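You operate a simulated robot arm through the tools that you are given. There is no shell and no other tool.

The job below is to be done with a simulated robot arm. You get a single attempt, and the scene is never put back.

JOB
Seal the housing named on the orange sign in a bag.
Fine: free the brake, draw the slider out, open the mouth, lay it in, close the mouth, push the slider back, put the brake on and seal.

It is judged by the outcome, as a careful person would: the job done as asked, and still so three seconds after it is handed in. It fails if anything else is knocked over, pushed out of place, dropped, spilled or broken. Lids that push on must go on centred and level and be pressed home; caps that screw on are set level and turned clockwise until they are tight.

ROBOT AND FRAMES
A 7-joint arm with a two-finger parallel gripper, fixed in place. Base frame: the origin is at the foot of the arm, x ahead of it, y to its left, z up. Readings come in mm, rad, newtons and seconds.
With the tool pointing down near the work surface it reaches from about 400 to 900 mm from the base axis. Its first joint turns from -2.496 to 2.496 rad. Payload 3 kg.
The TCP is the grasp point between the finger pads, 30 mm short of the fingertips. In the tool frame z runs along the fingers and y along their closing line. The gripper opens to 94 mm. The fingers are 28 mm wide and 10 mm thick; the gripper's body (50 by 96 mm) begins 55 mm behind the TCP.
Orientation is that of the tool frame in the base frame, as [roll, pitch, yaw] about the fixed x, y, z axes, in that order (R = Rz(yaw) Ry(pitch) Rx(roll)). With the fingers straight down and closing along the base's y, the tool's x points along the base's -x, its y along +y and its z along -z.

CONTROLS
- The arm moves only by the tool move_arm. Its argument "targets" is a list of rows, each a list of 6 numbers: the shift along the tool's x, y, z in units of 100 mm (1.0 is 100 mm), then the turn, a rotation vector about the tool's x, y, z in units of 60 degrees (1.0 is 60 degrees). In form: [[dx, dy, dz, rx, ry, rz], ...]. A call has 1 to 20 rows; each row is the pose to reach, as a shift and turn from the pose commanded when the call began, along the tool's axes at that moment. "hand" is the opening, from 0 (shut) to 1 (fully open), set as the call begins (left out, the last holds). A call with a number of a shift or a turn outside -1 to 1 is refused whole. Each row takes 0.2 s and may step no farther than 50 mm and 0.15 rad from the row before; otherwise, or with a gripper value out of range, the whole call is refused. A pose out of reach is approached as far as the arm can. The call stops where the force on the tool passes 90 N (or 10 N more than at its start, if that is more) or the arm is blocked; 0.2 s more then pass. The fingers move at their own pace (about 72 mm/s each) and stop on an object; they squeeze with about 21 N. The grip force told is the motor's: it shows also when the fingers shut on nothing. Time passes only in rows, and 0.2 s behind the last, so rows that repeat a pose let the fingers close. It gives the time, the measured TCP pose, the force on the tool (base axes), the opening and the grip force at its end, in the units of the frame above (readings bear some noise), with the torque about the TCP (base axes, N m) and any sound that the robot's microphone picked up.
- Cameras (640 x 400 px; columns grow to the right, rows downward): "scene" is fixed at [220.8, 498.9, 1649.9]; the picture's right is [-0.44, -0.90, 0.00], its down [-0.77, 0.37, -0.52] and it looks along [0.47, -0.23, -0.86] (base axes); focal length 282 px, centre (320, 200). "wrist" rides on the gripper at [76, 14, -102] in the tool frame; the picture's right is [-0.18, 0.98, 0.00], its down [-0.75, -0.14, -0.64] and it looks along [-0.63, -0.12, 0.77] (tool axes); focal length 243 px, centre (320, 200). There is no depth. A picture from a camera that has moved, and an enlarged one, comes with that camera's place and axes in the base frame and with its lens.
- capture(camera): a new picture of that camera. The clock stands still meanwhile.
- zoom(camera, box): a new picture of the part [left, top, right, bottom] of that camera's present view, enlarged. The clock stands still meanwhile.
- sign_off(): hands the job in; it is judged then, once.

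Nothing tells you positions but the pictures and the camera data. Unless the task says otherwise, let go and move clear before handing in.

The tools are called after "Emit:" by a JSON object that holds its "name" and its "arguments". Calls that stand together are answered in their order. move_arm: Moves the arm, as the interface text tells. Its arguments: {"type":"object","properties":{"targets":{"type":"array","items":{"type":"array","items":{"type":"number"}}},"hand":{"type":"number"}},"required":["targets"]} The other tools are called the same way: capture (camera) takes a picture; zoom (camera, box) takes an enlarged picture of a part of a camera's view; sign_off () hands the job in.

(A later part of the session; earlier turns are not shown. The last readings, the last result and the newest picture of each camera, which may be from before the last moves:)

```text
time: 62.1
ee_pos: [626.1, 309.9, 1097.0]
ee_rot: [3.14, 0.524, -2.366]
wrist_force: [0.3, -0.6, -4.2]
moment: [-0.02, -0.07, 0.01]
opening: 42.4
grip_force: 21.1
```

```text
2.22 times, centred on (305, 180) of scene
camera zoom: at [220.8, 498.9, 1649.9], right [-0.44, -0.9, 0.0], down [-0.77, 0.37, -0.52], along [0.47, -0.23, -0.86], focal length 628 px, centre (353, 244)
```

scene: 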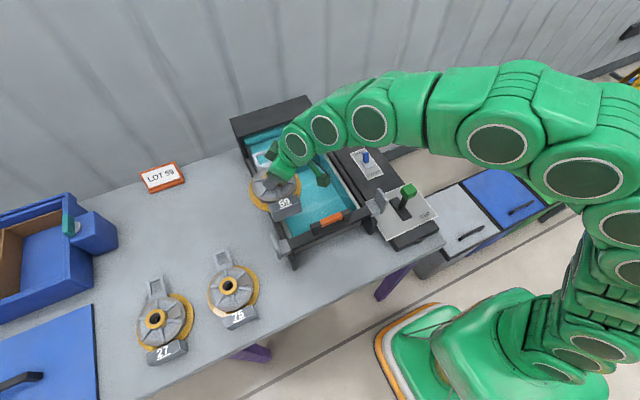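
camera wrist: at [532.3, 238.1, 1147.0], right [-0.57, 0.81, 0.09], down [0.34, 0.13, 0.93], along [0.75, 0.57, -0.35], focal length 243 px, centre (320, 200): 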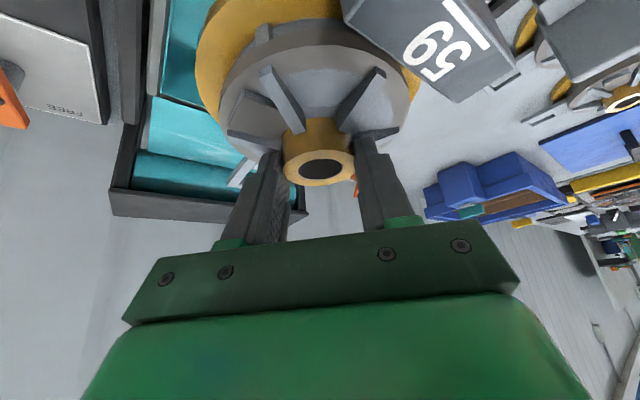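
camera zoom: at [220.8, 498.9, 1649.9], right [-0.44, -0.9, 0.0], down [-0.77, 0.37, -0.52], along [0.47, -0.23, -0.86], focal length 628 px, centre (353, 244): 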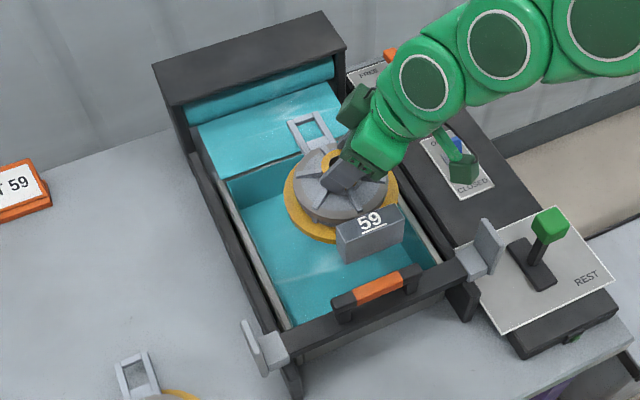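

The housing is over the open bag and fits: tab toward the roll, block toward the slider. I'll nudge it 6 mm toward the robot and lower it in stages.

Emit:
{"name": "move_arm", "arguments": {"targets": [[0.037, 0.042, -0.022, 0, 0, 0], [0.12, 0.042, 0.12, 0, 0, 0], [0.2, 0.042, 0.26, 0, 0, 0], [0.28, 0.042, 0.39, 0, 0, 0], [0.36, 0.042, 0.53, 0, 0, 0], [0.438, 0.042, 0.67, 0, 0, 0]]}}

Emit:
{"name": "capture", "arguments": {"camera": "wrist"}}

Emit:
{"name": "zoom", "arguments": {"camera": "scene", "box": [210, 90, 400, 270]}}

```text
time: 63.5
ee_pos: [622.3, 310.3, 1017.2]
ee_rot: [3.141, 0.523, -2.367]
wrist_force: [0.0, -0.6, -4.1]
moment: [-0.03, -0.02, 0.02]
opening: 42.4
grip_force: 21.1
```

```text
taken
camera wrist: at [527.2, 238.4, 1068.1], right [-0.57, 0.81, 0.09], down [0.33, 0.13, 0.93], along [0.75, 0.57, -0.35], focal length 243 px, centre (320, 200)
```

wrist: 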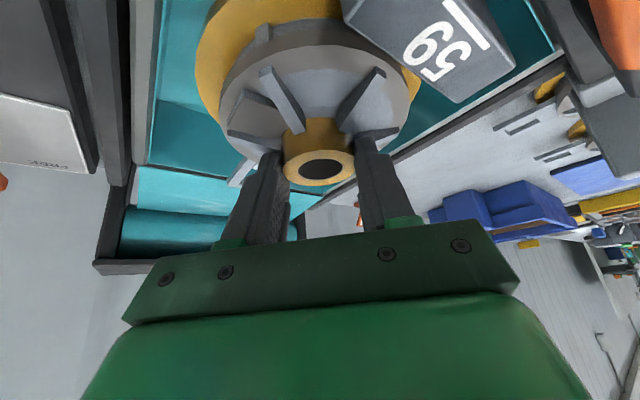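

```text
2.22 times, centred on (305, 180) of scene
camera zoom: at [220.8, 498.9, 1649.9], right [-0.44, -0.9, 0.0], down [-0.77, 0.37, -0.52], along [0.47, -0.23, -0.86], focal length 628 px, centre (353, 244)
```

zoom: 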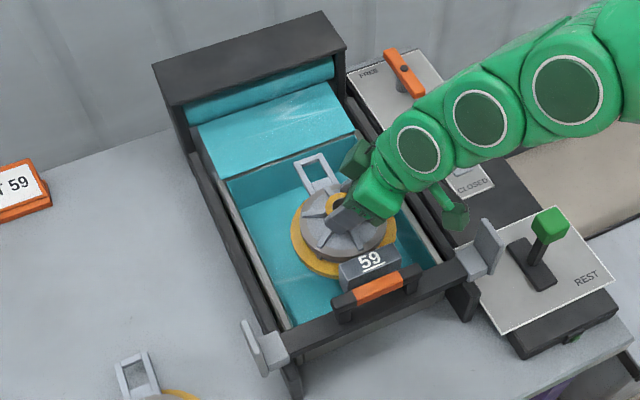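

Emit:
{"name": "move_arm", "arguments": {"targets": [[0.05, 0, 0.0865, 0, 0, 0], [0.1, 0, 0.173, 0, 0, 0], [0.15, 0, 0.26, 0, 0, 0], [0.175, 0, 0.303, 0, 0, 0]]}}

Emit:
{"name": "zoom", "arguments": {"camera": "scene", "box": [210, 90, 400, 270]}}

Emit:
{"name": "capture", "arguments": {"camera": "wrist"}}

```text
time: 64.5
ee_pos: [621.2, 308.9, 982.3]
ee_rot: [3.141, 0.523, -2.367]
wrist_force: [-0.1, 0.3, -3.9]
moment: [-0.05, -0.05, 0.01]
opening: 42.2
grip_force: 21.2
```

```text
2.22 times, centred on (305, 180) of scene
camera zoom: at [220.8, 498.9, 1649.9], right [-0.44, -0.9, 0.0], down [-0.77, 0.37, -0.52], along [0.47, -0.23, -0.86], focal length 628 px, centre (353, 244)
```

zoom: 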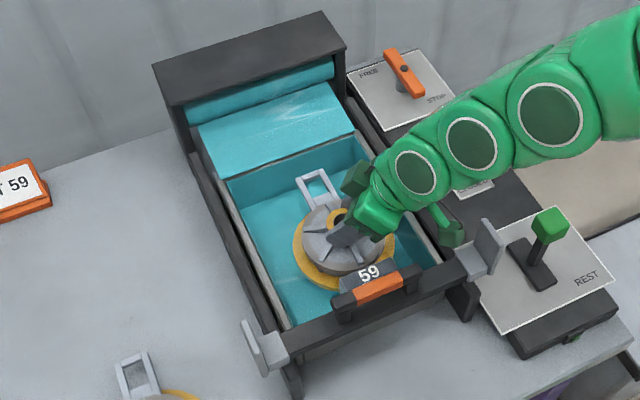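

```text
taken
camera wrist: at [527.2, 238.4, 1033.0], right [-0.57, 0.81, 0.09], down [0.34, 0.13, 0.93], along [0.75, 0.57, -0.35], focal length 243 px, centre (320, 200)
```

wrist: 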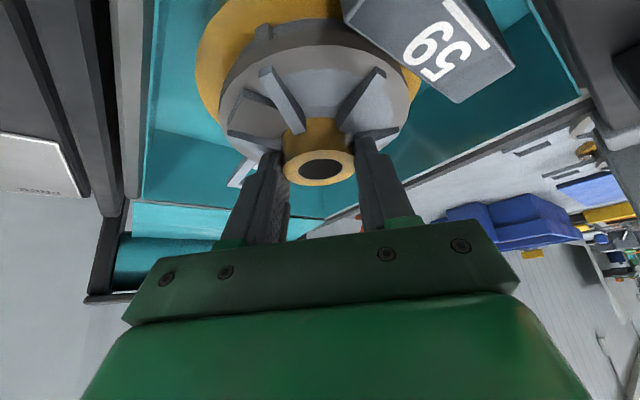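

Still hanging free. I'll go slowly now and watch for contact with the tray floor.

Emit:
{"name": "move_arm", "arguments": {"targets": [[0.02, 0, 0.035, 0, 0, 0], [0.04, 0, 0.069, 0, 0, 0], [0.05, 0, 0.0865, 0, 0, 0]]}}

Emit:
{"name": "move_arm", "arguments": {"targets": [[0.015, 0, 0.026, 0, 0, 0], [0.03, 0, 0.052, 0, 0, 0]]}}

Emit:
{"name": "zoom", "arguments": {"camera": "scene", "box": [250, 130, 370, 240]}}

```text
time: 65.3
ee_pos: [620.9, 309.4, 972.9]
ee_rot: [3.141, 0.526, -2.368]
wrist_force: [-0.3, 0.2, -4.4]
moment: [-0.04, -0.05, 0.02]
opening: 42.4
grip_force: 20.5
```

```text
time: 66.0
ee_pos: [621.6, 309.5, 966.8]
ee_rot: [-3.141, 0.523, -2.367]
wrist_force: [0.7, 0.4, -4.4]
moment: [-0.02, -0.03, -0.01]
opening: 42.2
grip_force: 20.9
```

```text
3.64 times, centred on (310, 185) of scene
camera zoom: at [220.8, 498.9, 1649.9], right [-0.44, -0.9, 0.0], down [-0.77, 0.37, -0.52], along [0.47, -0.23, -0.86], focal length 1027 px, centre (356, 254)
```

zoom: 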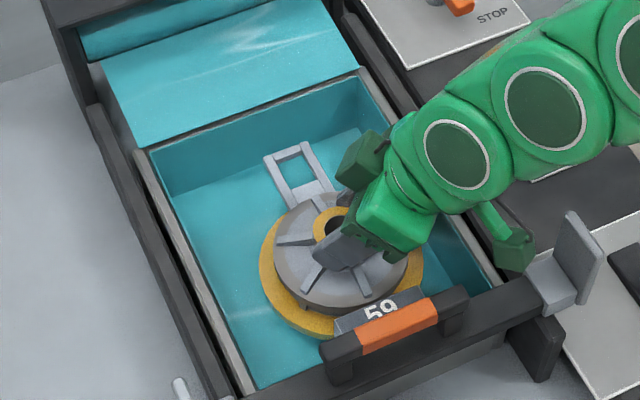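

Emit:
{"name": "move_arm", "arguments": {"targets": [[0.015, 0, 0.026, 0, 0, 0], [0.025, 0, 0.043, 0, 0, 0]]}}

Emit:
{"name": "move_arm", "arguments": {"targets": [[0.01, 0, 0.017, 0, 0, 0], [0.02, 0, 0.035, 0, 0, 0]]}}

```text
time: 66.5
ee_pos: [622.3, 309.6, 962.0]
ee_rot: [-3.141, 0.523, -2.366]
wrist_force: [-0.7, -0.1, -4.2]
moment: [-0.04, -0.03, 0.01]
opening: 42.4
grip_force: 21.3
```

```text
time: 67.2
ee_pos: [621.6, 308.9, 958.4]
ee_rot: [3.141, 0.522, -2.366]
wrist_force: [-1.4, -0.4, -3.9]
moment: [0.01, -0.05, -0.02]
opening: 42.4
grip_force: 20.7
```

Emit:
{"name": "move_arm", "arguments": {"targets": [[0.01, 0, 0.017, 0, 0, 0], [0.02, 0, 0.035, 0, 0, 0]]}}

Emit:
{"name": "move_arm", "arguments": {"targets": [[0.01, 0, 0.017, 0, 0, 0], [0.015, 0, 0.026, 0, 0, 0]]}}

Emit:
{"name": "capture", "arguments": {"camera": "wrist"}}

```text
time: 67.8
ee_pos: [621.0, 309.5, 952.9]
ee_rot: [3.142, 0.523, -2.368]
wrist_force: [-0.5, -0.3, -4.9]
moment: [-0.05, -0.04, -0.01]
opening: 42.5
grip_force: 20.5
```

```text
time: 68.3
ee_pos: [621.3, 310.1, 950.5]
ee_rot: [3.141, 0.524, -2.367]
wrist_force: [-0.1, 0.0, -5.5]
moment: [-0.06, -0.02, -0.01]
opening: 42.3
grip_force: 21.3
```

```text
taken
camera wrist: at [527.4, 238.2, 1001.0], right [-0.57, 0.81, 0.09], down [0.34, 0.13, 0.93], along [0.75, 0.57, -0.35], focal length 243 px, centre (320, 200)
```

wrist: 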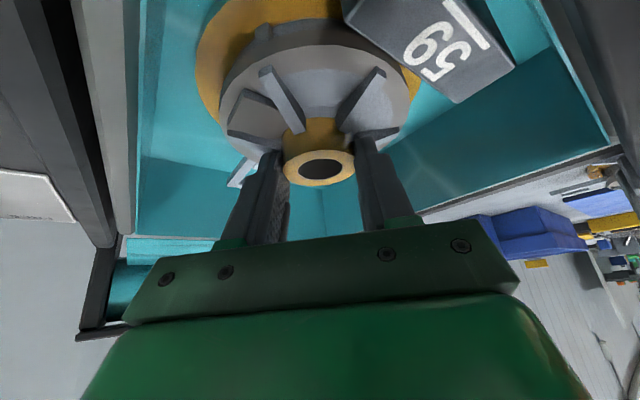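

Emit:
{"name": "zoom", "arguments": {"camera": "scene", "box": [320, 160, 400, 230]}}

Emit:
{"name": "zoom", "arguments": {"camera": "wrist", "box": [60, 0, 260, 130]}}

```text
5.71 times, centred on (360, 195) of scene
camera zoom: at [220.8, 498.9, 1649.9], right [-0.44, -0.9, 0.0], down [-0.77, 0.37, -0.52], along [0.47, -0.23, -0.86], focal length 1614 px, centre (91, 229)
```

zoom: 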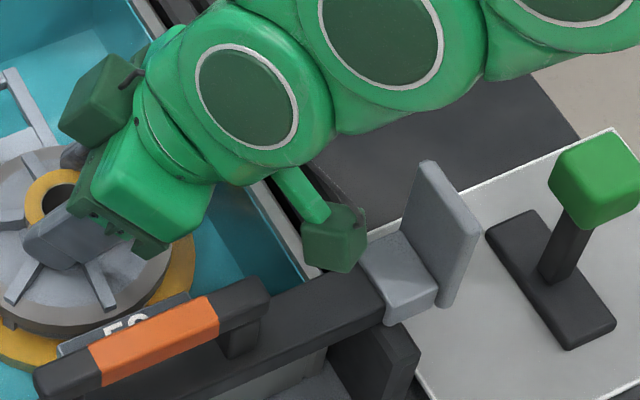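

```text
3.08 times, centred on (160, 65) of wrist
camera zoom: at [527.4, 238.2, 1001.0], right [-0.57, 0.81, 0.09], down [0.34, 0.13, 0.93], along [0.75, 0.57, -0.35], focal length 746 px, centre (812, 615)
```

zoom: 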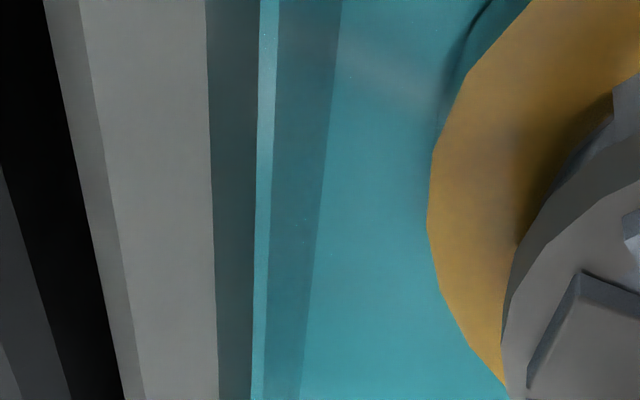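

There is no floor contact yet, and the wrist camera box is getting close to the slider bar. I'll lift a little and turn the housing 8° counter-clockwise about its own axis, which swings the camera away from the bar.

Emit:
{"name": "move_arm", "arguments": {"targets": [[-0.04, 0, -0.07, 0, 0, 0], [-0.05, -0.014, -0.06, -0.033, 0, -0.058], [-0.065, -0.028, -0.055, -0.067, 0, -0.1155], [-0.065, -0.028, -0.055, -0.067, 0, -0.1155]]}}

Emit:
{"name": "zoom", "arguments": {"camera": "scene", "box": [240, 130, 400, 240]}}

Emit:
{"name": "capture", "arguments": {"camera": "wrist"}}

```text
time: 69.3
ee_pos: [624.5, 310.5, 958.4]
ee_rot: [-3.141, 0.524, -2.226]
wrist_force: [1.4, -1.0, -4.4]
moment: [-0.04, -0.03, 0.0]
opening: 42.4
grip_force: 21.2
```

```text
3.64 times, centred on (320, 185) of scene
camera zoom: at [220.8, 498.9, 1649.9], right [-0.44, -0.9, 0.0], down [-0.77, 0.37, -0.52], along [0.47, -0.23, -0.86], focal length 1027 px, centre (320, 254)
```

zoom: 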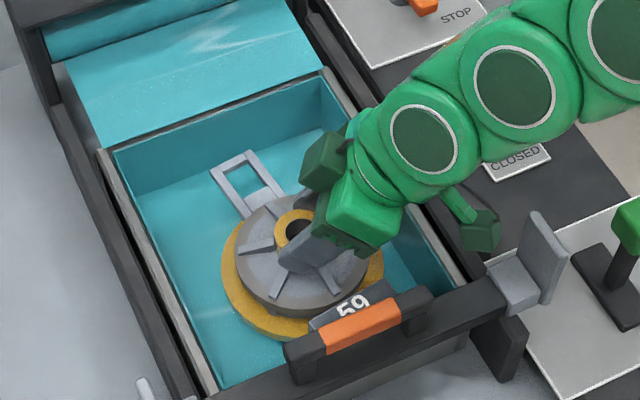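

```text
taken
camera wrist: at [542.3, 226.0, 1009.1], right [-0.68, 0.72, 0.09], down [0.31, 0.18, 0.93], along [0.66, 0.67, -0.35], focal length 243 px, centre (320, 200)
```

wrist: 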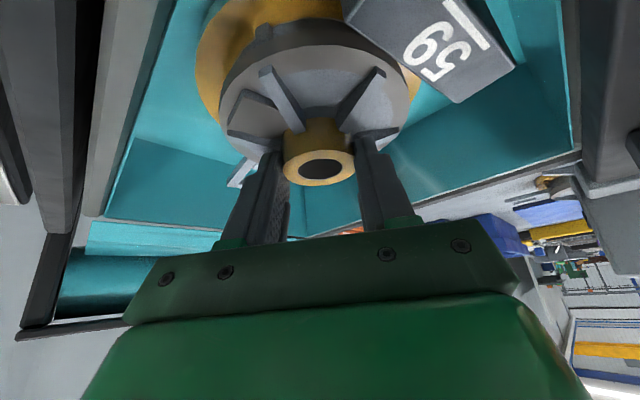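

The camera now has more clearance. I'll resume the slow descent.

Emit:
{"name": "move_arm", "arguments": {"targets": [[0.02, 0, 0.035, 0, 0, 0], [0.04, 0, 0.069, 0, 0, 0], [0.045, 0, 0.078, 0, 0, 0]]}}

Emit:
{"name": "move_arm", "arguments": {"targets": [[0.01, 0, 0.017, 0, 0, 0], [0.015, 0, 0.026, 0, 0, 0]]}}

Emit:
{"name": "zoom", "arguments": {"camera": "scene", "box": [240, 130, 400, 240]}}

```text
time: 70.2
ee_pos: [626.2, 310.7, 948.9]
ee_rot: [-3.141, 0.525, -2.227]
wrist_force: [0.0, 0.1, -3.8]
moment: [-0.03, -0.02, -0.03]
opening: 42.2
grip_force: 21.2
```

```text
time: 70.8
ee_pos: [626.9, 310.5, 946.6]
ee_rot: [-3.141, 0.527, -2.229]
wrist_force: [-5.8, -1.3, 14.2]
moment: [0.05, 0.08, 0.1]
opening: 42.2
grip_force: 21.0
```

```text
3.64 times, centred on (320, 185) of scene
camera zoom: at [220.8, 498.9, 1649.9], right [-0.44, -0.9, 0.0], down [-0.77, 0.37, -0.52], along [0.47, -0.23, -0.86], focal length 1027 px, centre (320, 254)
```

zoom: 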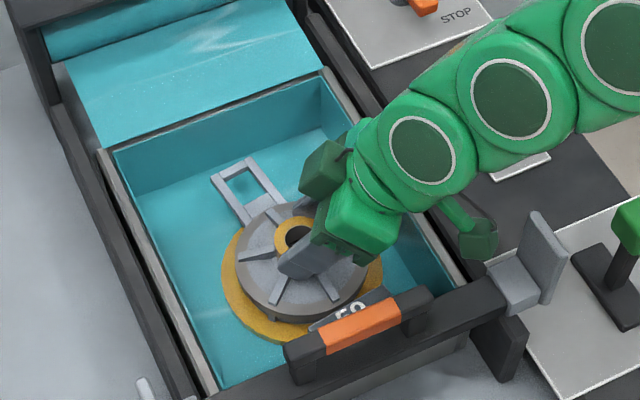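

The force rose by about 18 N, so the housing is on the bag floor. I'll open the fingers and lift clear straight up.

Emit:
{"name": "move_arm", "arguments": {"targets": [[0, 0, 0, 0, 0, 0], [0, 0, 0, 0, 0, 0], [0, 0, 0, 0, 0, 0]], "hand": 0.7}}

Emit:
{"name": "zoom", "arguments": {"camera": "wrist", "box": [160, 0, 480, 240]}}

```text
time: 71.5
ee_pos: [624.7, 310.1, 946.9]
ee_rot: [3.14, 0.522, -2.227]
wrist_force: [-0.5, 0.3, 0.9]
moment: [0.02, 0.01, -0.02]
opening: 65.8
grip_force: 0.0
```

```text
1.67 times, centred on (320, 120) of wrist
camera zoom: at [542.2, 226.3, 997.2], right [-0.68, 0.73, 0.09], down [0.31, 0.18, 0.93], along [0.66, 0.67, -0.35], focal length 404 px, centre (320, 333)
```

zoom: 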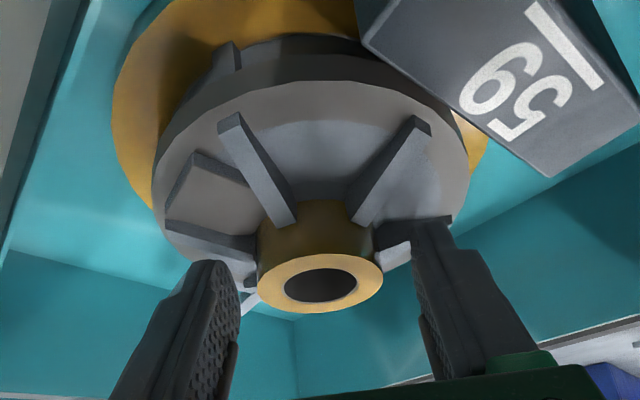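

Released cleanly. Lifting straight up.

Emit:
{"name": "move_arm", "arguments": {"targets": [[-0.1, 0, -0.173, 0, 0, 0], [-0.2, 0, -0.346, 0, 0, 0], [-0.35, 0, -0.606, 0, 0, 0], [-0.5, 0, -0.866, 0, 0, 0]]}}

Emit:
{"name": "move_arm", "arguments": {"targets": [[0.1, -0.4, -0.1, 0, 0.1, 0], [0.2, -0.8, -0.2, 0, 0.22, 0], [0.3, -1.0, -0.3, 0, 0.34, 0], [0.3, -1.0, -0.4, 0, 0.5, 0]]}}

Emit:
{"name": "capture", "arguments": {"camera": "scene"}}

Emit:
{"name": "zoom", "arguments": {"camera": "scene", "box": [220, 110, 380, 270]}}

```text
time: 72.5
ee_pos: [625.6, 309.7, 1048.4]
ee_rot: [3.141, 0.525, -2.228]
wrist_force: [0.3, -0.8, -0.1]
moment: [-0.03, 0.01, 0.01]
opening: 65.7
grip_force: 0.0
```

```text
refused: row 4 steps farther than a row can; nothing moved
```

```text
taken
```

scene: 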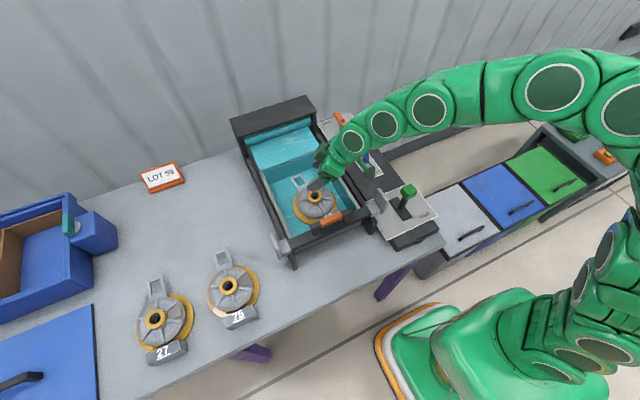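

```text
2.50 times, centred on (300, 190) of scene
camera zoom: at [220.8, 498.9, 1649.9], right [-0.44, -0.9, 0.0], down [-0.77, 0.37, -0.52], along [0.47, -0.23, -0.86], focal length 706 px, centre (370, 225)
```

zoom: 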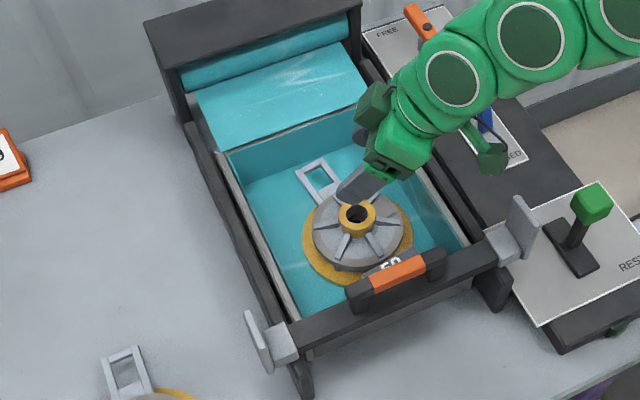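

Housing 59 sits level inside the bag. Next I'll straighten the tool and move over to the toggle to close the mouth.

Emit:
{"name": "move_arm", "arguments": {"targets": [[-0.1, 0, -0.17, 0, 0.125, 0], [-0.2, 0, -0.34, 0, 0.25, 0], [-0.25, 0, -0.43, 0, 0.375, 0], [-0.25, 0, -0.43, 0, 0.5, 0]], "hand": 0}}

Emit:
{"name": "move_arm", "arguments": {"targets": [[0, -0.25, 0, 0, 0, 0.14], [0, -0.5, 0, 0, 0, 0.28], [0, -0.75, 0, 0, 0, 0.42], [0, -1.0, 0, 0, 0, 0.56], [0, -1.0, 0, 0, 0, 0.7], [0, -1.0, 0, 0, 0, 0.83], [0, -1.0, 0, 0, 0, 0.873]]}}

Emit:
{"name": "capture", "arguments": {"camera": "wrist"}}

```text
time: 73.5
ee_pos: [626.8, 309.0, 1094.9]
ee_rot: [-3.14, -0.002, -2.227]
wrist_force: [0.0, 0.1, -0.5]
moment: [0.01, -0.01, -0.02]
opening: 0.0
grip_force: 21.1
```

```text
time: 75.2
ee_pos: [704.9, 247.9, 1096.0]
ee_rot: [3.141, 0.0, -3.141]
wrist_force: [-0.2, -0.8, -0.1]
moment: [0.05, -0.02, 0.0]
opening: 0.0
grip_force: 21.1
```

```text
taken
camera wrist: at [628.1, 263.5, 1198.5], right [0.18, 0.98, 0.0], down [0.75, -0.14, 0.64], along [0.63, -0.12, -0.77], focal length 243 px, centre (320, 200)
```

wrist: 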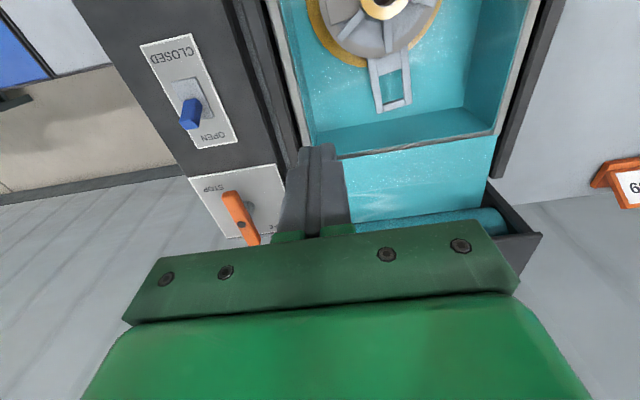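

The toggle tip leans away (+x) at about x = 708. I'll go round to its far side and lower the closed fingers there.

Emit:
{"name": "move_arm", "arguments": {"targets": [[-0.15, -0.4, 0, 0, 0, 0], [-0.3, -0.8, 0, 0, 0, 0], [-0.45, -1.0, 0, 0, 0, 0]]}}

Emit:
{"name": "move_arm", "arguments": {"targets": [[-0.02, -0.4, 0.1, 0, 0, 0], [-0.02, -0.51, 0.5, 0, 0, 0], [-0.02, -0.51, 0.9, 0, 0, 0]]}}

Emit:
{"name": "capture", "arguments": {"camera": "wrist"}}

Emit:
{"name": "zoom", "arguments": {"camera": "scene", "box": [320, 110, 420, 190]}}

```text
time: 76.0
ee_pos: [751.2, 148.8, 1096.7]
ee_rot: [3.139, -0.001, -3.141]
wrist_force: [-0.6, 0.5, -0.3]
moment: [0.0, 0.01, 0.04]
opening: 0.3
grip_force: 20.5
```

```text
time: 76.8
ee_pos: [755.1, 97.5, 1006.7]
ee_rot: [3.14, -0.002, -3.141]
wrist_force: [-0.6, 0.1, -0.4]
moment: [-0.02, 0.02, 0.04]
opening: 0.0
grip_force: 21.5
```

```text
taken
camera wrist: at [677.4, 112.2, 1108.2], right [0.18, 0.98, 0.0], down [0.75, -0.14, 0.64], along [0.63, -0.12, -0.77], focal length 243 px, centre (320, 200)
```

wrist: 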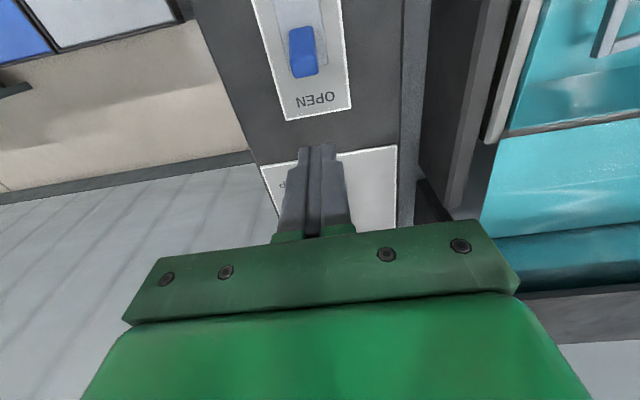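

```text
5.00 times, centred on (370, 150) of scene
camera zoom: at [220.8, 498.9, 1649.9], right [-0.44, -0.9, 0.0], down [-0.77, 0.37, -0.52], along [0.47, -0.23, -0.86], focal length 1412 px, centre (70, 450)
```

zoom: 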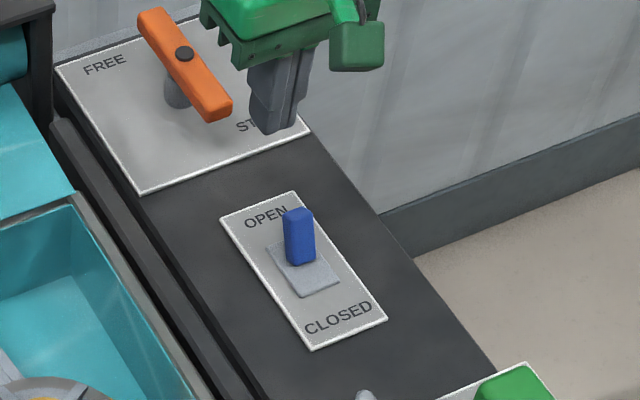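

Emit:
{"name": "move_arm", "arguments": {"targets": [[0, 0, 0.3, 0, 0, 0], [0, 0, 0.585, 0, 0, 0]]}}

Emit:
{"name": "move_arm", "arguments": {"targets": [[0.1, 0, 0, 0, 0, 0], [0.2, 0, 0, 0, 0, 0], [0.3, 0, 0, 0, 0, 0], [0.37, 0, 0, 0, 0, 0], [0.43, 0, 0, 0, 0, 0]]}}

Emit:
{"name": "zoom", "arguments": {"camera": "scene", "box": [230, 100, 430, 240]}}

```text
time: 77.3
ee_pos: [754.4, 97.8, 947.5]
ee_rot: [-3.141, 0.003, -3.14]
wrist_force: [-0.4, 0.5, -0.4]
moment: [-0.02, 0.0, 0.02]
opening: 0.1
grip_force: 20.3
```

```text
time: 78.5
ee_pos: [708.4, 98.0, 948.1]
ee_rot: [-3.141, 0.0, -3.139]
wrist_force: [0.6, 0.8, -0.7]
moment: [-0.01, -0.04, 0.02]
opening: 0.0
grip_force: 21.6
```

```text
2.86 times, centred on (330, 170) of scene
camera zoom: at [220.8, 498.9, 1649.9], right [-0.44, -0.9, 0.0], down [-0.77, 0.37, -0.52], along [0.47, -0.23, -0.86], focal length 807 px, centre (291, 286)
```

zoom: 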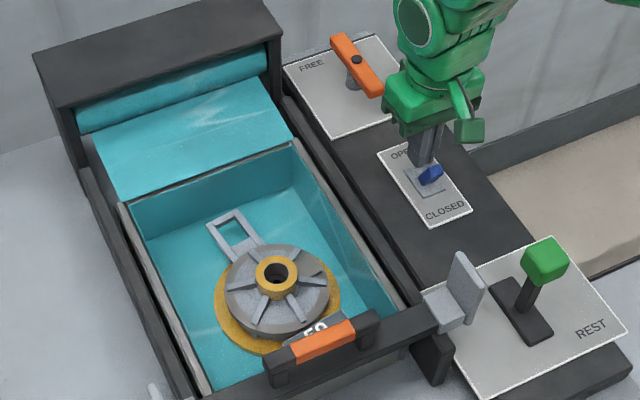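

Emit:
{"name": "move_arm", "arguments": {"targets": [[0.06, 0, 0, 0, 0, 0], [0.12, 0, 0, 0, 0, 0], [0.12, 0, 0, 0, 0, 0]]}}

Emit:
{"name": "zoom", "arguments": {"camera": "scene", "box": [230, 100, 430, 240]}}

```text
time: 79.2
ee_pos: [704.0, 97.9, 951.3]
ee_rot: [3.14, 0.021, 3.14]
wrist_force: [7.4, 0.1, 4.7]
moment: [-0.14, -0.19, -0.04]
opening: 0.0
grip_force: 20.7
stopped in row 3: the force on the tool passed its limit at 95 N (the readings are from after the stop); the commanded pose is now the measured one
```

```text
2.86 times, centred on (330, 170) of scene
camera zoom: at [220.8, 498.9, 1649.9], right [-0.44, -0.9, 0.0], down [-0.77, 0.37, -0.52], along [0.47, -0.23, -0.86], focal length 807 px, centre (291, 286)
```

zoom: 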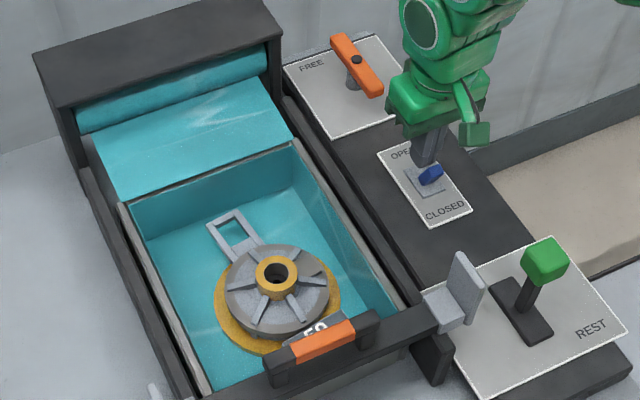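

The toggle is against its CLOSED stop. I'll back off, lift, and check the film.

Emit:
{"name": "move_arm", "arguments": {"targets": [[-0.1, 0, 0, 0, 0.02, 0], [-0.3, 0, 0, 0, 0.02, 0], [-0.3, 0, -0.4, 0, 0.02, 0], [-0.3, 0, -0.8, 0, 0.02, 0], [-0.3, 0, -1, 0, 0.02, 0]]}}

Emit:
{"name": "zoom", "arguments": {"camera": "scene", "box": [230, 100, 430, 240]}}

Emit:
{"name": "capture", "arguments": {"camera": "wrist"}}

```text
time: 80.5
ee_pos: [730.3, 97.0, 1051.1]
ee_rot: [3.138, -0.001, 3.141]
wrist_force: [0.0, 0.0, -0.3]
moment: [-0.01, 0.02, -0.01]
opening: 0.0
grip_force: 21.1
```

```text
2.86 times, centred on (330, 170) of scene
camera zoom: at [220.8, 498.9, 1649.9], right [-0.44, -0.9, 0.0], down [-0.77, 0.37, -0.52], along [0.47, -0.23, -0.86], focal length 807 px, centre (291, 286)
```

zoom: 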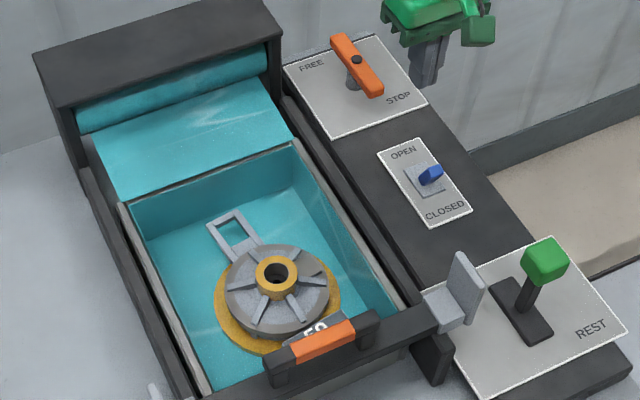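

```text
taken
camera wrist: at [655.3, 112.0, 1154.0], right [0.18, 0.98, 0.0], down [0.75, -0.14, 0.64], along [0.63, -0.12, -0.77], focal length 243 px, centre (320, 200)
```

wrist: 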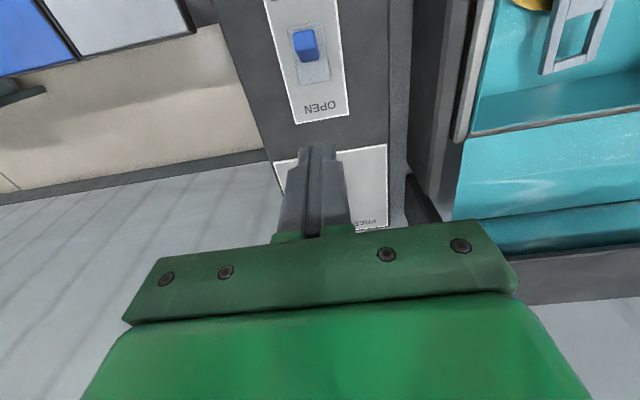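

Emit:
{"name": "zoom", "arguments": {"camera": "scene", "box": [330, 130, 410, 190]}}

Emit:
{"name": "zoom", "arguments": {"camera": "scene", "box": [230, 100, 350, 250]}}

```text
6.67 times, centred on (370, 160) of scene
camera zoom: at [220.8, 498.9, 1649.9], right [-0.44, -0.9, 0.0], down [-0.77, 0.37, -0.52], along [0.47, -0.23, -0.86], focal length 1883 px, centre (-13, 467)
```

zoom: 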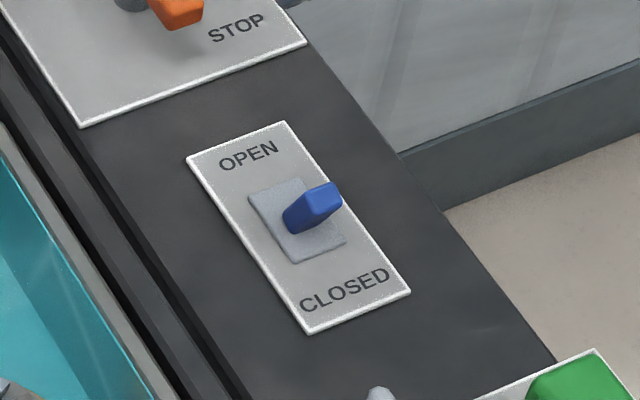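

```text
2.67 times, centred on (290, 175) of scene
camera zoom: at [220.8, 498.9, 1649.9], right [-0.44, -0.9, 0.0], down [-0.77, 0.37, -0.52], along [0.47, -0.23, -0.86], focal length 753 px, centre (400, 267)
```

zoom: 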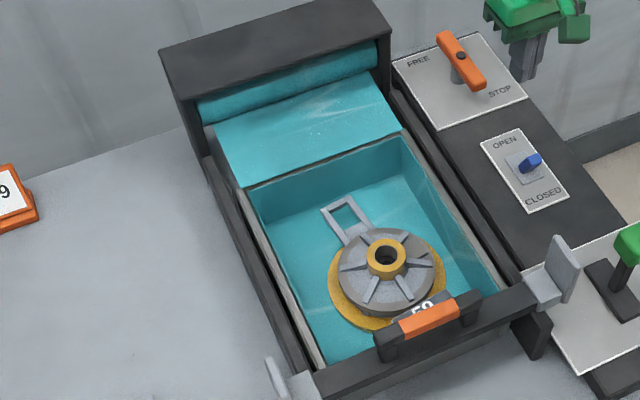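

The toggle matches its original CLOSED position exactly, but the film still looks open. I'll wait a moment and look again while moving toward the slider.

Emit:
{"name": "move_arm", "arguments": {"targets": [[0.3, 0, -0.3, 0, 0, 0], [0.6, 0, -0.6, 0, 0, 0], [0.9, 0, -0.6, 0, 0, 0], [1.0, 0, -0.6, 0, 0, 0], [1.0, 0, -0.6, 0, 0, 0], [1.0, 0, -0.6, 0, 0, 0], [1.0, 0, -0.6, 0, 0, 0]]}}

Emit:
{"name": "zoom", "arguments": {"camera": "scene", "box": [230, 100, 430, 250]}}

Emit:
{"name": "capture", "arguments": {"camera": "wrist"}}

```text
time: 82.0
ee_pos: [630.3, 97.7, 1111.1]
ee_rot: [3.139, -0.002, -3.141]
wrist_force: [-1.0, -0.5, -0.9]
moment: [-0.03, -0.01, 0.0]
opening: 0.2
grip_force: 21.0
```

```text
2.67 times, centred on (330, 175) of scene
camera zoom: at [220.8, 498.9, 1649.9], right [-0.44, -0.9, 0.0], down [-0.77, 0.37, -0.52], along [0.47, -0.23, -0.86], focal length 753 px, centre (293, 267)
```

zoom: 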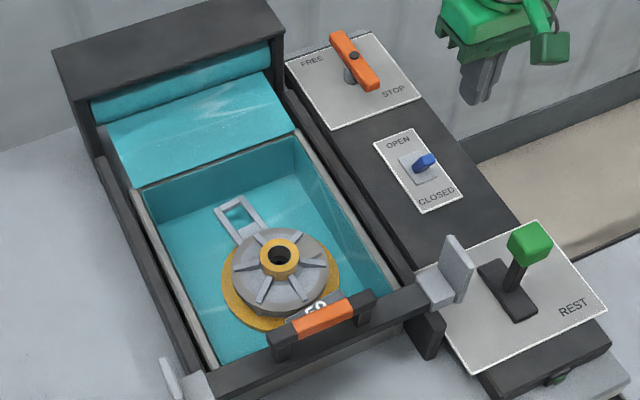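

```text
taken
camera wrist: at [554.5, 112.6, 1214.0], right [0.18, 0.98, 0.0], down [0.75, -0.14, 0.64], along [0.63, -0.12, -0.77], focal length 243 px, centre (320, 200)
```

wrist: 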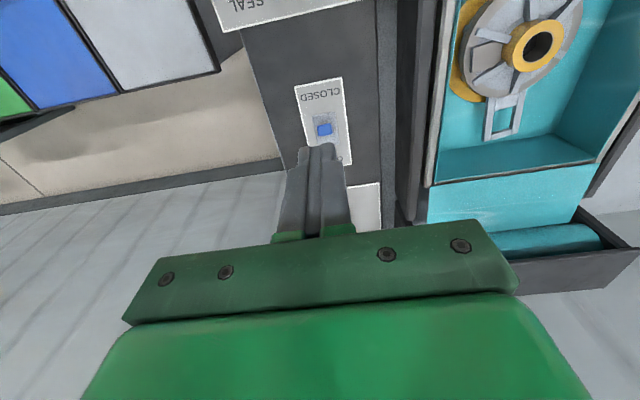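

The film's look doesn't change by itself, but the toggle is firmly on CLOSED. Next step is to push the slider back. I'll go to the handle at (507, 325) and turn the gripper so the fingers close along x.

Emit:
{"name": "move_arm", "arguments": {"targets": [[0.35, 0.35, 0, 0, 0, 0], [0.7, 0.7, 0, 0, 0, 0], [1.0, 1.0, 0, 0, 0, 0]], "hand": 0.55}}

Emit:
{"name": "move_arm", "arguments": {"targets": [[0.1, 0.45, 0, 0, 0, 0], [0.23, 0.9, 0, 0, 0, 0], [0.23, 1.0, 0, 0, 0, 0]]}}

Emit:
{"name": "move_arm", "arguments": {"targets": [[0, 0, 0, 0, 0, -0.14], [0, 0, 0, 0, 0, -0.28], [0, 0, 0, 0, 0, -0.42], [0, 0, 0, 0, 0, -0.56], [0, 0, 0, 0, 0, -0.7], [0, 0, 0, 0, 0, -0.75]]}}

Emit:
{"name": "move_arm", "arguments": {"targets": [[0, 0, 0, 0, 0, -0.14], [0, 0, 0, 0, 0, -0.28], [0, 0, 0, 0, 0, -0.42], [0, 0, 0, 0, 0, -0.56], [0, 0, 0, 0, 0, -0.7], [0, 0, 0, 0, 0, -0.75]]}}

Emit:
{"name": "capture", "arguments": {"camera": "wrist"}}

Emit:
{"name": "zoom", "arguments": {"camera": "scene", "box": [230, 100, 430, 250]}}

```text
time: 82.8
ee_pos: [529.6, 198.6, 1111.2]
ee_rot: [3.137, -0.002, 3.141]
wrist_force: [0.7, 0.7, 0.1]
moment: [0.03, -0.02, 0.04]
opening: 51.7
grip_force: 0.0
```

```text
time: 83.7
ee_pos: [507.7, 298.6, 1111.9]
ee_rot: [3.138, -0.002, 3.139]
wrist_force: [-1.1, -0.3, -1.2]
moment: [-0.04, 0.0, 0.02]
opening: 51.6
grip_force: 0.0
```

```text
time: 85.0
ee_pos: [508.4, 298.3, 1111.9]
ee_rot: [3.139, 0.001, -2.353]
wrist_force: [0.3, 0.5, -0.4]
moment: [-0.06, 0.0, 0.03]
opening: 51.6
grip_force: 0.0
```

```text
time: 86.5
ee_pos: [508.2, 298.1, 1113.0]
ee_rot: [3.139, 0.003, -1.568]
wrist_force: [0.0, 0.1, 0.5]
moment: [-0.02, 0.0, -0.01]
opening: 51.5
grip_force: 0.0
```

```text
taken
camera wrist: at [494.0, 221.1, 1214.5], right [-0.98, 0.18, 0.0], down [0.14, 0.75, 0.64], along [0.12, 0.63, -0.77], focal length 243 px, centre (320, 200)
```

wrist: 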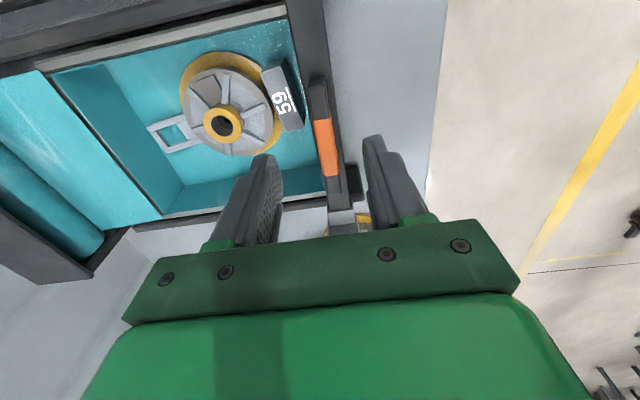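

```text
2.67 times, centred on (330, 175) of scene
camera zoom: at [220.8, 498.9, 1649.9], right [-0.44, -0.9, 0.0], down [-0.77, 0.37, -0.52], along [0.47, -0.23, -0.86], focal length 753 px, centre (293, 267)
```

zoom: 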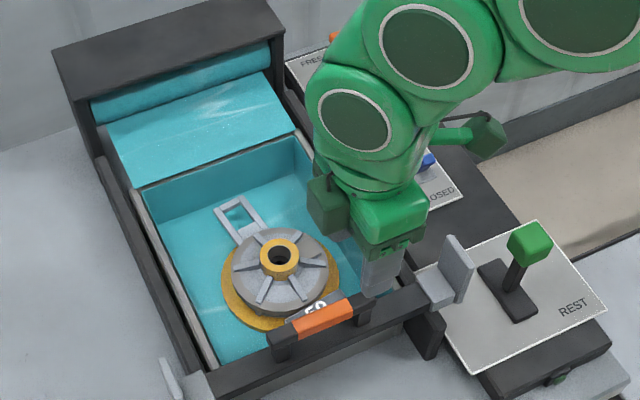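

Handle centred at x ≈ 507. I'll move to its middle, descend and grip.

Emit:
{"name": "move_arm", "arguments": {"targets": [[-0.24, 0.012, 0.2, 0, 0, 0], [-0.24, 0.012, 0.6, 0, 0, 0], [-0.24, 0.012, 0.8, 0, 0, 0], [-0.24, 0.012, 1.0, 0, 0, 0]]}}

Emit:
{"name": "move_arm", "arguments": {"targets": [[0, 0, 0.04, 0, 0, 0], [0, 0, 0.04, 0, 0, 0], [0, 0, 0.04, 0, 0, 0], [0, 0, 0.04, 0, 0, 0]], "hand": 0}}

```text
time: 87.5
ee_pos: [505.7, 321.8, 1012.4]
ee_rot: [3.139, 0.001, -1.571]
wrist_force: [0.3, -0.2, 0.6]
moment: [-0.02, 0.02, -0.04]
opening: 51.9
grip_force: 0.0
```

```text
time: 88.5
ee_pos: [508.3, 322.1, 1009.2]
ee_rot: [-3.141, 0.003, -1.572]
wrist_force: [16.7, -2.2, 12.3]
moment: [0.45, -0.05, -0.04]
opening: 20.2
grip_force: 44.5
```

Gripped. Pushing the slider back toward the roll.

Emit:
{"name": "move_arm", "arguments": {"targets": [[0, -0.1, 0, 0, 0, 0], [0, -0.2, 0, 0, 0, 0], [0, -0.35, 0, 0, 0, 0], [0, -0.5, 0, 0, 0, 0]]}}

Emit:
{"name": "zoom", "arguments": {"camera": "scene", "box": [230, 100, 430, 250]}}

```text
time: 89.5
ee_pos: [556.7, 322.5, 1008.8]
ee_rot: [3.139, 0.001, -1.571]
wrist_force: [-0.4, -10.1, -4.9]
moment: [-0.07, -0.15, -0.11]
opening: 20.1
grip_force: 44.7
```

```text
2.67 times, centred on (330, 175) of scene
camera zoom: at [220.8, 498.9, 1649.9], right [-0.44, -0.9, 0.0], down [-0.77, 0.37, -0.52], along [0.47, -0.23, -0.86], focal length 753 px, centre (293, 267)
```

zoom: 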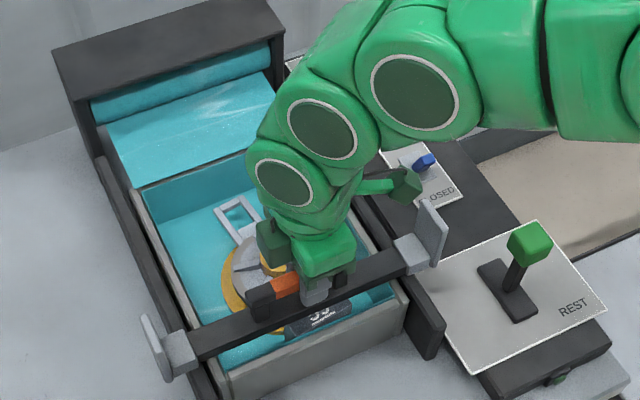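

Emit:
{"name": "move_arm", "arguments": {"targets": [[0, -0.2, 0, 0, 0, 0], [0, -0.4, 0, 0, 0, 0], [0, -0.6, 0, 0, 0, 0], [0, -0.8, 0, 0, 0, 0], [0, -1.0, 0, 0, 0, 0]]}}

Emit:
{"name": "move_arm", "arguments": {"targets": [[0, -0.2, 0, 0, 0, 0], [0, -0.4, 0, 0, 0, 0], [0, -0.6, 0, 0, 0, 0], [0, -0.8, 0, 0, 0, 0], [0, -1.0, 0, 0, 0, 0]]}}

Emit:
{"name": "zoom", "arguments": {"camera": "scene", "box": [230, 100, 430, 250]}}

```text
time: 90.7
ee_pos: [657.5, 322.1, 1007.8]
ee_rot: [3.141, 0.002, -1.571]
wrist_force: [-0.2, -9.6, 3.3]
moment: [0.05, -0.15, -0.01]
opening: 20.6
grip_force: 45.4
```

```text
time: 91.8
ee_pos: [756.9, 321.8, 1007.9]
ee_rot: [3.138, 0.004, -1.57]
wrist_force: [-0.6, 1.9, 3.2]
moment: [-0.26, -0.19, -0.04]
opening: 20.6
grip_force: 44.8
```

```text
2.67 times, centred on (330, 175) of scene
camera zoom: at [220.8, 498.9, 1649.9], right [-0.44, -0.9, 0.0], down [-0.77, 0.37, -0.52], along [0.47, -0.23, -0.86], focal length 753 px, centre (293, 267)
```

zoom: 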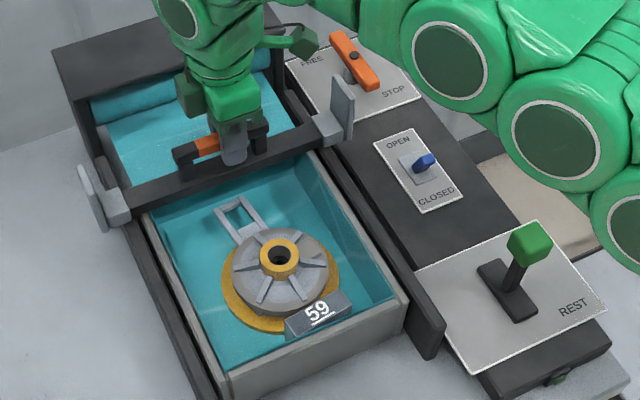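

Nearly home. Finishing the last stretch in small steps.

Emit:
{"name": "move_arm", "arguments": {"targets": [[0, -0.15, 0, 0, 0, 0], [0, -0.3, 0, 0, 0, 0], [0, -0.45, 0, 0, 0, 0], [0, -0.55, 0, 0, 0, 0]]}}

Emit:
{"name": "move_arm", "arguments": {"targets": [[0, -0.03, 0, 0, 0, 0], [0, -0.06, 0, 0, 0, 0]]}}

Emit:
{"name": "zoom", "arguments": {"camera": "scene", "box": [230, 100, 430, 250]}}

```text
time: 92.8
ee_pos: [812.1, 322.1, 1008.4]
ee_rot: [-3.141, 0.003, -1.57]
wrist_force: [0.3, 1.6, 4.7]
moment: [-0.25, -0.27, -0.05]
opening: 20.7
grip_force: 45.4
```

```text
time: 93.5
ee_pos: [817.3, 322.4, 1008.5]
ee_rot: [3.142, 0.004, -1.567]
wrist_force: [0.3, 4.2, 8.7]
moment: [-1.34, -0.06, -0.08]
opening: 20.2
grip_force: 45.2
```

```text
2.67 times, centred on (330, 175) of scene
camera zoom: at [220.8, 498.9, 1649.9], right [-0.44, -0.9, 0.0], down [-0.77, 0.37, -0.52], along [0.47, -0.23, -0.86], focal length 753 px, centre (293, 267)
```

zoom: 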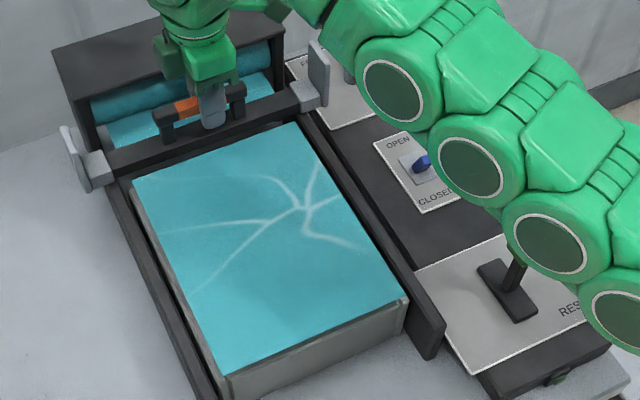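

The film has closed over the housing and the slider is back at its starting place. I'll check the end stop with another couple of millimetres.

Emit:
{"name": "move_arm", "arguments": {"targets": [[0, -0.015, 0, 0, 0, 0], [0, -0.03, 0, 0, 0, 0]]}}

```text
time: 94.0
ee_pos: [820.6, 322.5, 1009.3]
ee_rot: [3.137, 0.003, -1.568]
wrist_force: [-17.1, -0.3, 17.8]
moment: [1.08, 0.13, -0.12]
opening: 20.6
grip_force: 45.2
```

The slider is firmly against its stop. I'll release, centre back slightly and lift out.

Emit:
{"name": "move_arm", "arguments": {"targets": [[0, 0, 0, 0, 0, 0], [0, 0, 0, 0, 0, 0], [0, 0.07, 0, 0, 0, 0], [0, 0.07, -0.2, 0, 0, 0], [0, 0.08, -0.4, 0, 0, 0], [0, 0.1, -0.55, 0, 0, 0]], "hand": 0.5}}

Emit:
{"name": "zoom", "arguments": {"camera": "scene", "box": [220, 80, 380, 200]}}

```text
time: 95.5
ee_pos: [799.0, 318.6, 1052.9]
ee_rot: [3.139, 0.005, -1.57]
wrist_force: [-0.7, -0.1, -0.4]
moment: [-0.04, 0.0, 0.01]
opening: 46.8
grip_force: 0.1
out of reach, approached as far as the arm can: row 5, 6
```

```text
3.33 times, centred on (300, 140) of scene
camera zoom: at [220.8, 498.9, 1649.9], right [-0.44, -0.9, 0.0], down [-0.77, 0.37, -0.52], along [0.47, -0.23, -0.86], focal length 942 px, centre (387, 400)
```

zoom: 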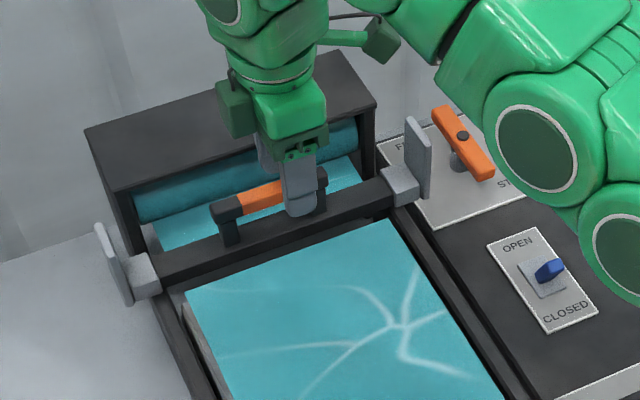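

Emit:
{"name": "zoom", "arguments": {"camera": "scene", "box": [225, 90, 385, 190]}}

Emit:
{"name": "capture", "arguments": {"camera": "wrist"}}

```text
4.00 times, centred on (305, 140) of scene
camera zoom: at [220.8, 498.9, 1649.9], right [-0.44, -0.9, 0.0], down [-0.77, 0.37, -0.52], along [0.47, -0.23, -0.86], focal length 1130 px, centre (380, 440)
```

zoom: 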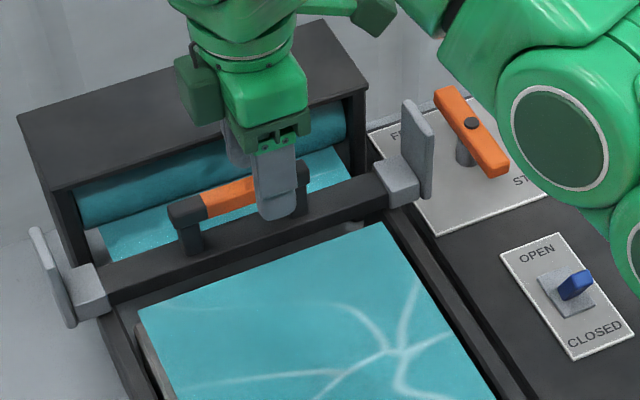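

```text
taken
camera wrist: at [785.1, 241.8, 1154.8], right [-0.98, 0.18, 0.0], down [0.14, 0.75, 0.64], along [0.12, 0.63, -0.76], focal length 243 px, centre (320, 200)
```

wrist: 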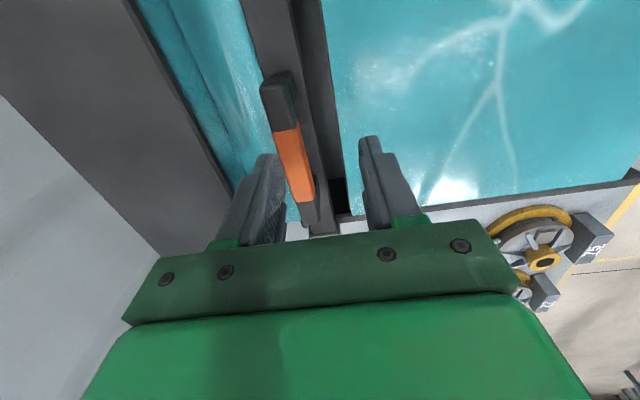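

The slider is in the same place as at the start. I'm at the reach limit, so I'll tilt the tool slightly to be able to rise straight up before moving off.

Emit:
{"name": "move_arm", "arguments": {"targets": [[0, 0, 0, 0, -0.1, 0], [0, 0, 0, 0, -0.2, 0], [0, 0, 0, 0, -0.3, 0]]}}

Emit:
{"name": "move_arm", "arguments": {"targets": [[-0.047, 0, -0.14, 0, 0, 0], [-0.093, 0, -0.285, 0, 0, 0]]}}

Emit:
{"name": "zoom", "arguments": {"camera": "scene", "box": [225, 90, 385, 190]}}

```text
time: 96.2
ee_pos: [799.6, 317.5, 1052.5]
ee_rot: [3.138, 0.318, -1.572]
wrist_force: [0.1, 0.3, 0.2]
moment: [0.01, 0.0, 0.0]
opening: 47.1
grip_force: 0.0
```

```text
time: 96.8
ee_pos: [799.6, 318.8, 1082.4]
ee_rot: [3.139, 0.318, -1.572]
wrist_force: [1.0, -0.4, 0.4]
moment: [-0.03, 0.0, 0.01]
opening: 46.8
grip_force: 0.1
```

```text
4.00 times, centred on (305, 140) of scene
camera zoom: at [220.8, 498.9, 1649.9], right [-0.44, -0.9, 0.0], down [-0.77, 0.37, -0.52], along [0.47, -0.23, -0.86], focal length 1130 px, centre (380, 440)
```

zoom: 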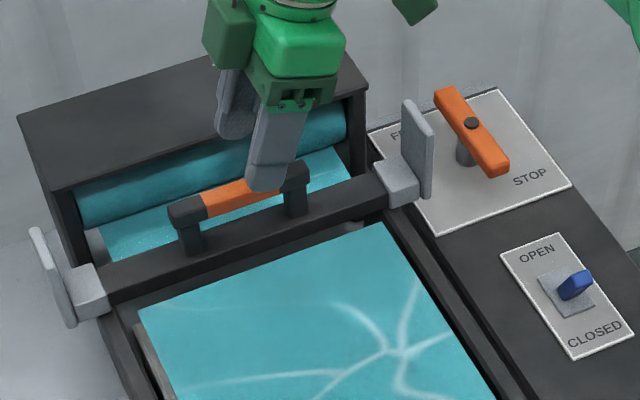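

Clear of the handle. I'll back off, straighten, and move over to the brake.

Emit:
{"name": "move_arm", "arguments": {"targets": [[0, 0.2, 0, 0, 0.1, 0], [0, 0.4, 0, 0, 0.2, 0], [0, 0.4, 0, 0, 0.304, 0]]}}

Emit:
{"name": "move_arm", "arguments": {"targets": [[0.4, 0, 0, 0, 0, 0], [0.8, 0, 0, 0, 0, 0], [1.0, 0, 0, 0, 0, 0]]}}

Emit:
{"name": "move_arm", "arguments": {"targets": [[0.4, 0, 0, 0, 0, 0], [0.8, 0, 0, 0, 0, 0], [1.0, 0, 0, 0, 0, 0]]}}

Emit:
{"name": "move_arm", "arguments": {"targets": [[0.1, 0, 0, 0, 0, -0.14], [0.2, 0, 0, 0, 0, -0.28], [0.2, 0, 0, 0, 0, -0.42], [0.2, 0, 0, 0, 0, -0.56], [0.2, 0, 0, 0, 0, -0.7], [0.2, 0, 0, 0, 0, -0.75]]}}

Emit:
{"name": "move_arm", "arguments": {"targets": [[0, 0, 0, 0, 0, -0.14], [0, 0, 0, 0, 0, -0.28], [0, 0, 0, 0, 0, -0.42], [0, 0, 0, 0, 0, -0.56], [0, 0, 0, 0, 0, -0.7], [0, 0, 0, 0, 0, -0.75]]}}

Emit:
{"name": "capture", "arguments": {"camera": "wrist"}}

```text
time: 97.7
ee_pos: [760.0, 318.1, 1081.6]
ee_rot: [3.14, -0.003, -1.57]
wrist_force: [0.3, -0.2, 0.3]
moment: [0.05, 0.0, 0.01]
opening: 46.9
grip_force: 0.1
```

```text
time: 98.5
ee_pos: [760.2, 218.5, 1081.0]
ee_rot: [3.14, 0.001, -1.57]
wrist_force: [-0.2, -0.5, -0.1]
moment: [0.01, 0.02, 0.01]
opening: 47.1
grip_force: 0.2
```

```text
time: 99.2
ee_pos: [760.3, 117.0, 1082.5]
ee_rot: [3.14, -0.001, -1.571]
wrist_force: [-0.2, 0.8, -0.3]
moment: [0.03, -0.02, -0.01]
opening: 47.0
grip_force: 0.0
```

```text
time: 100.7
ee_pos: [759.6, 97.5, 1083.0]
ee_rot: [3.138, 0.0, -0.785]
wrist_force: [-0.2, -0.4, 0.9]
moment: [0.01, -0.02, 0.0]
opening: 47.1
grip_force: 0.0
```

```text
time: 102.0
ee_pos: [759.4, 97.3, 1082.3]
ee_rot: [3.14, 0.002, 0.001]
wrist_force: [0.6, 0.4, 0.6]
moment: [-0.01, -0.04, -0.04]
opening: 46.9
grip_force: 0.1
```

```text
taken
camera wrist: at [835.5, 84.1, 1185.4], right [-0.18, -0.98, 0.0], down [-0.75, 0.14, 0.64], along [-0.63, 0.12, -0.77], focal length 243 px, centre (320, 200)
```

wrist: 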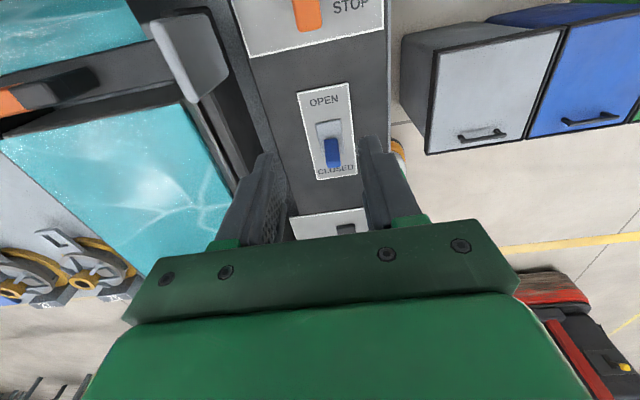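

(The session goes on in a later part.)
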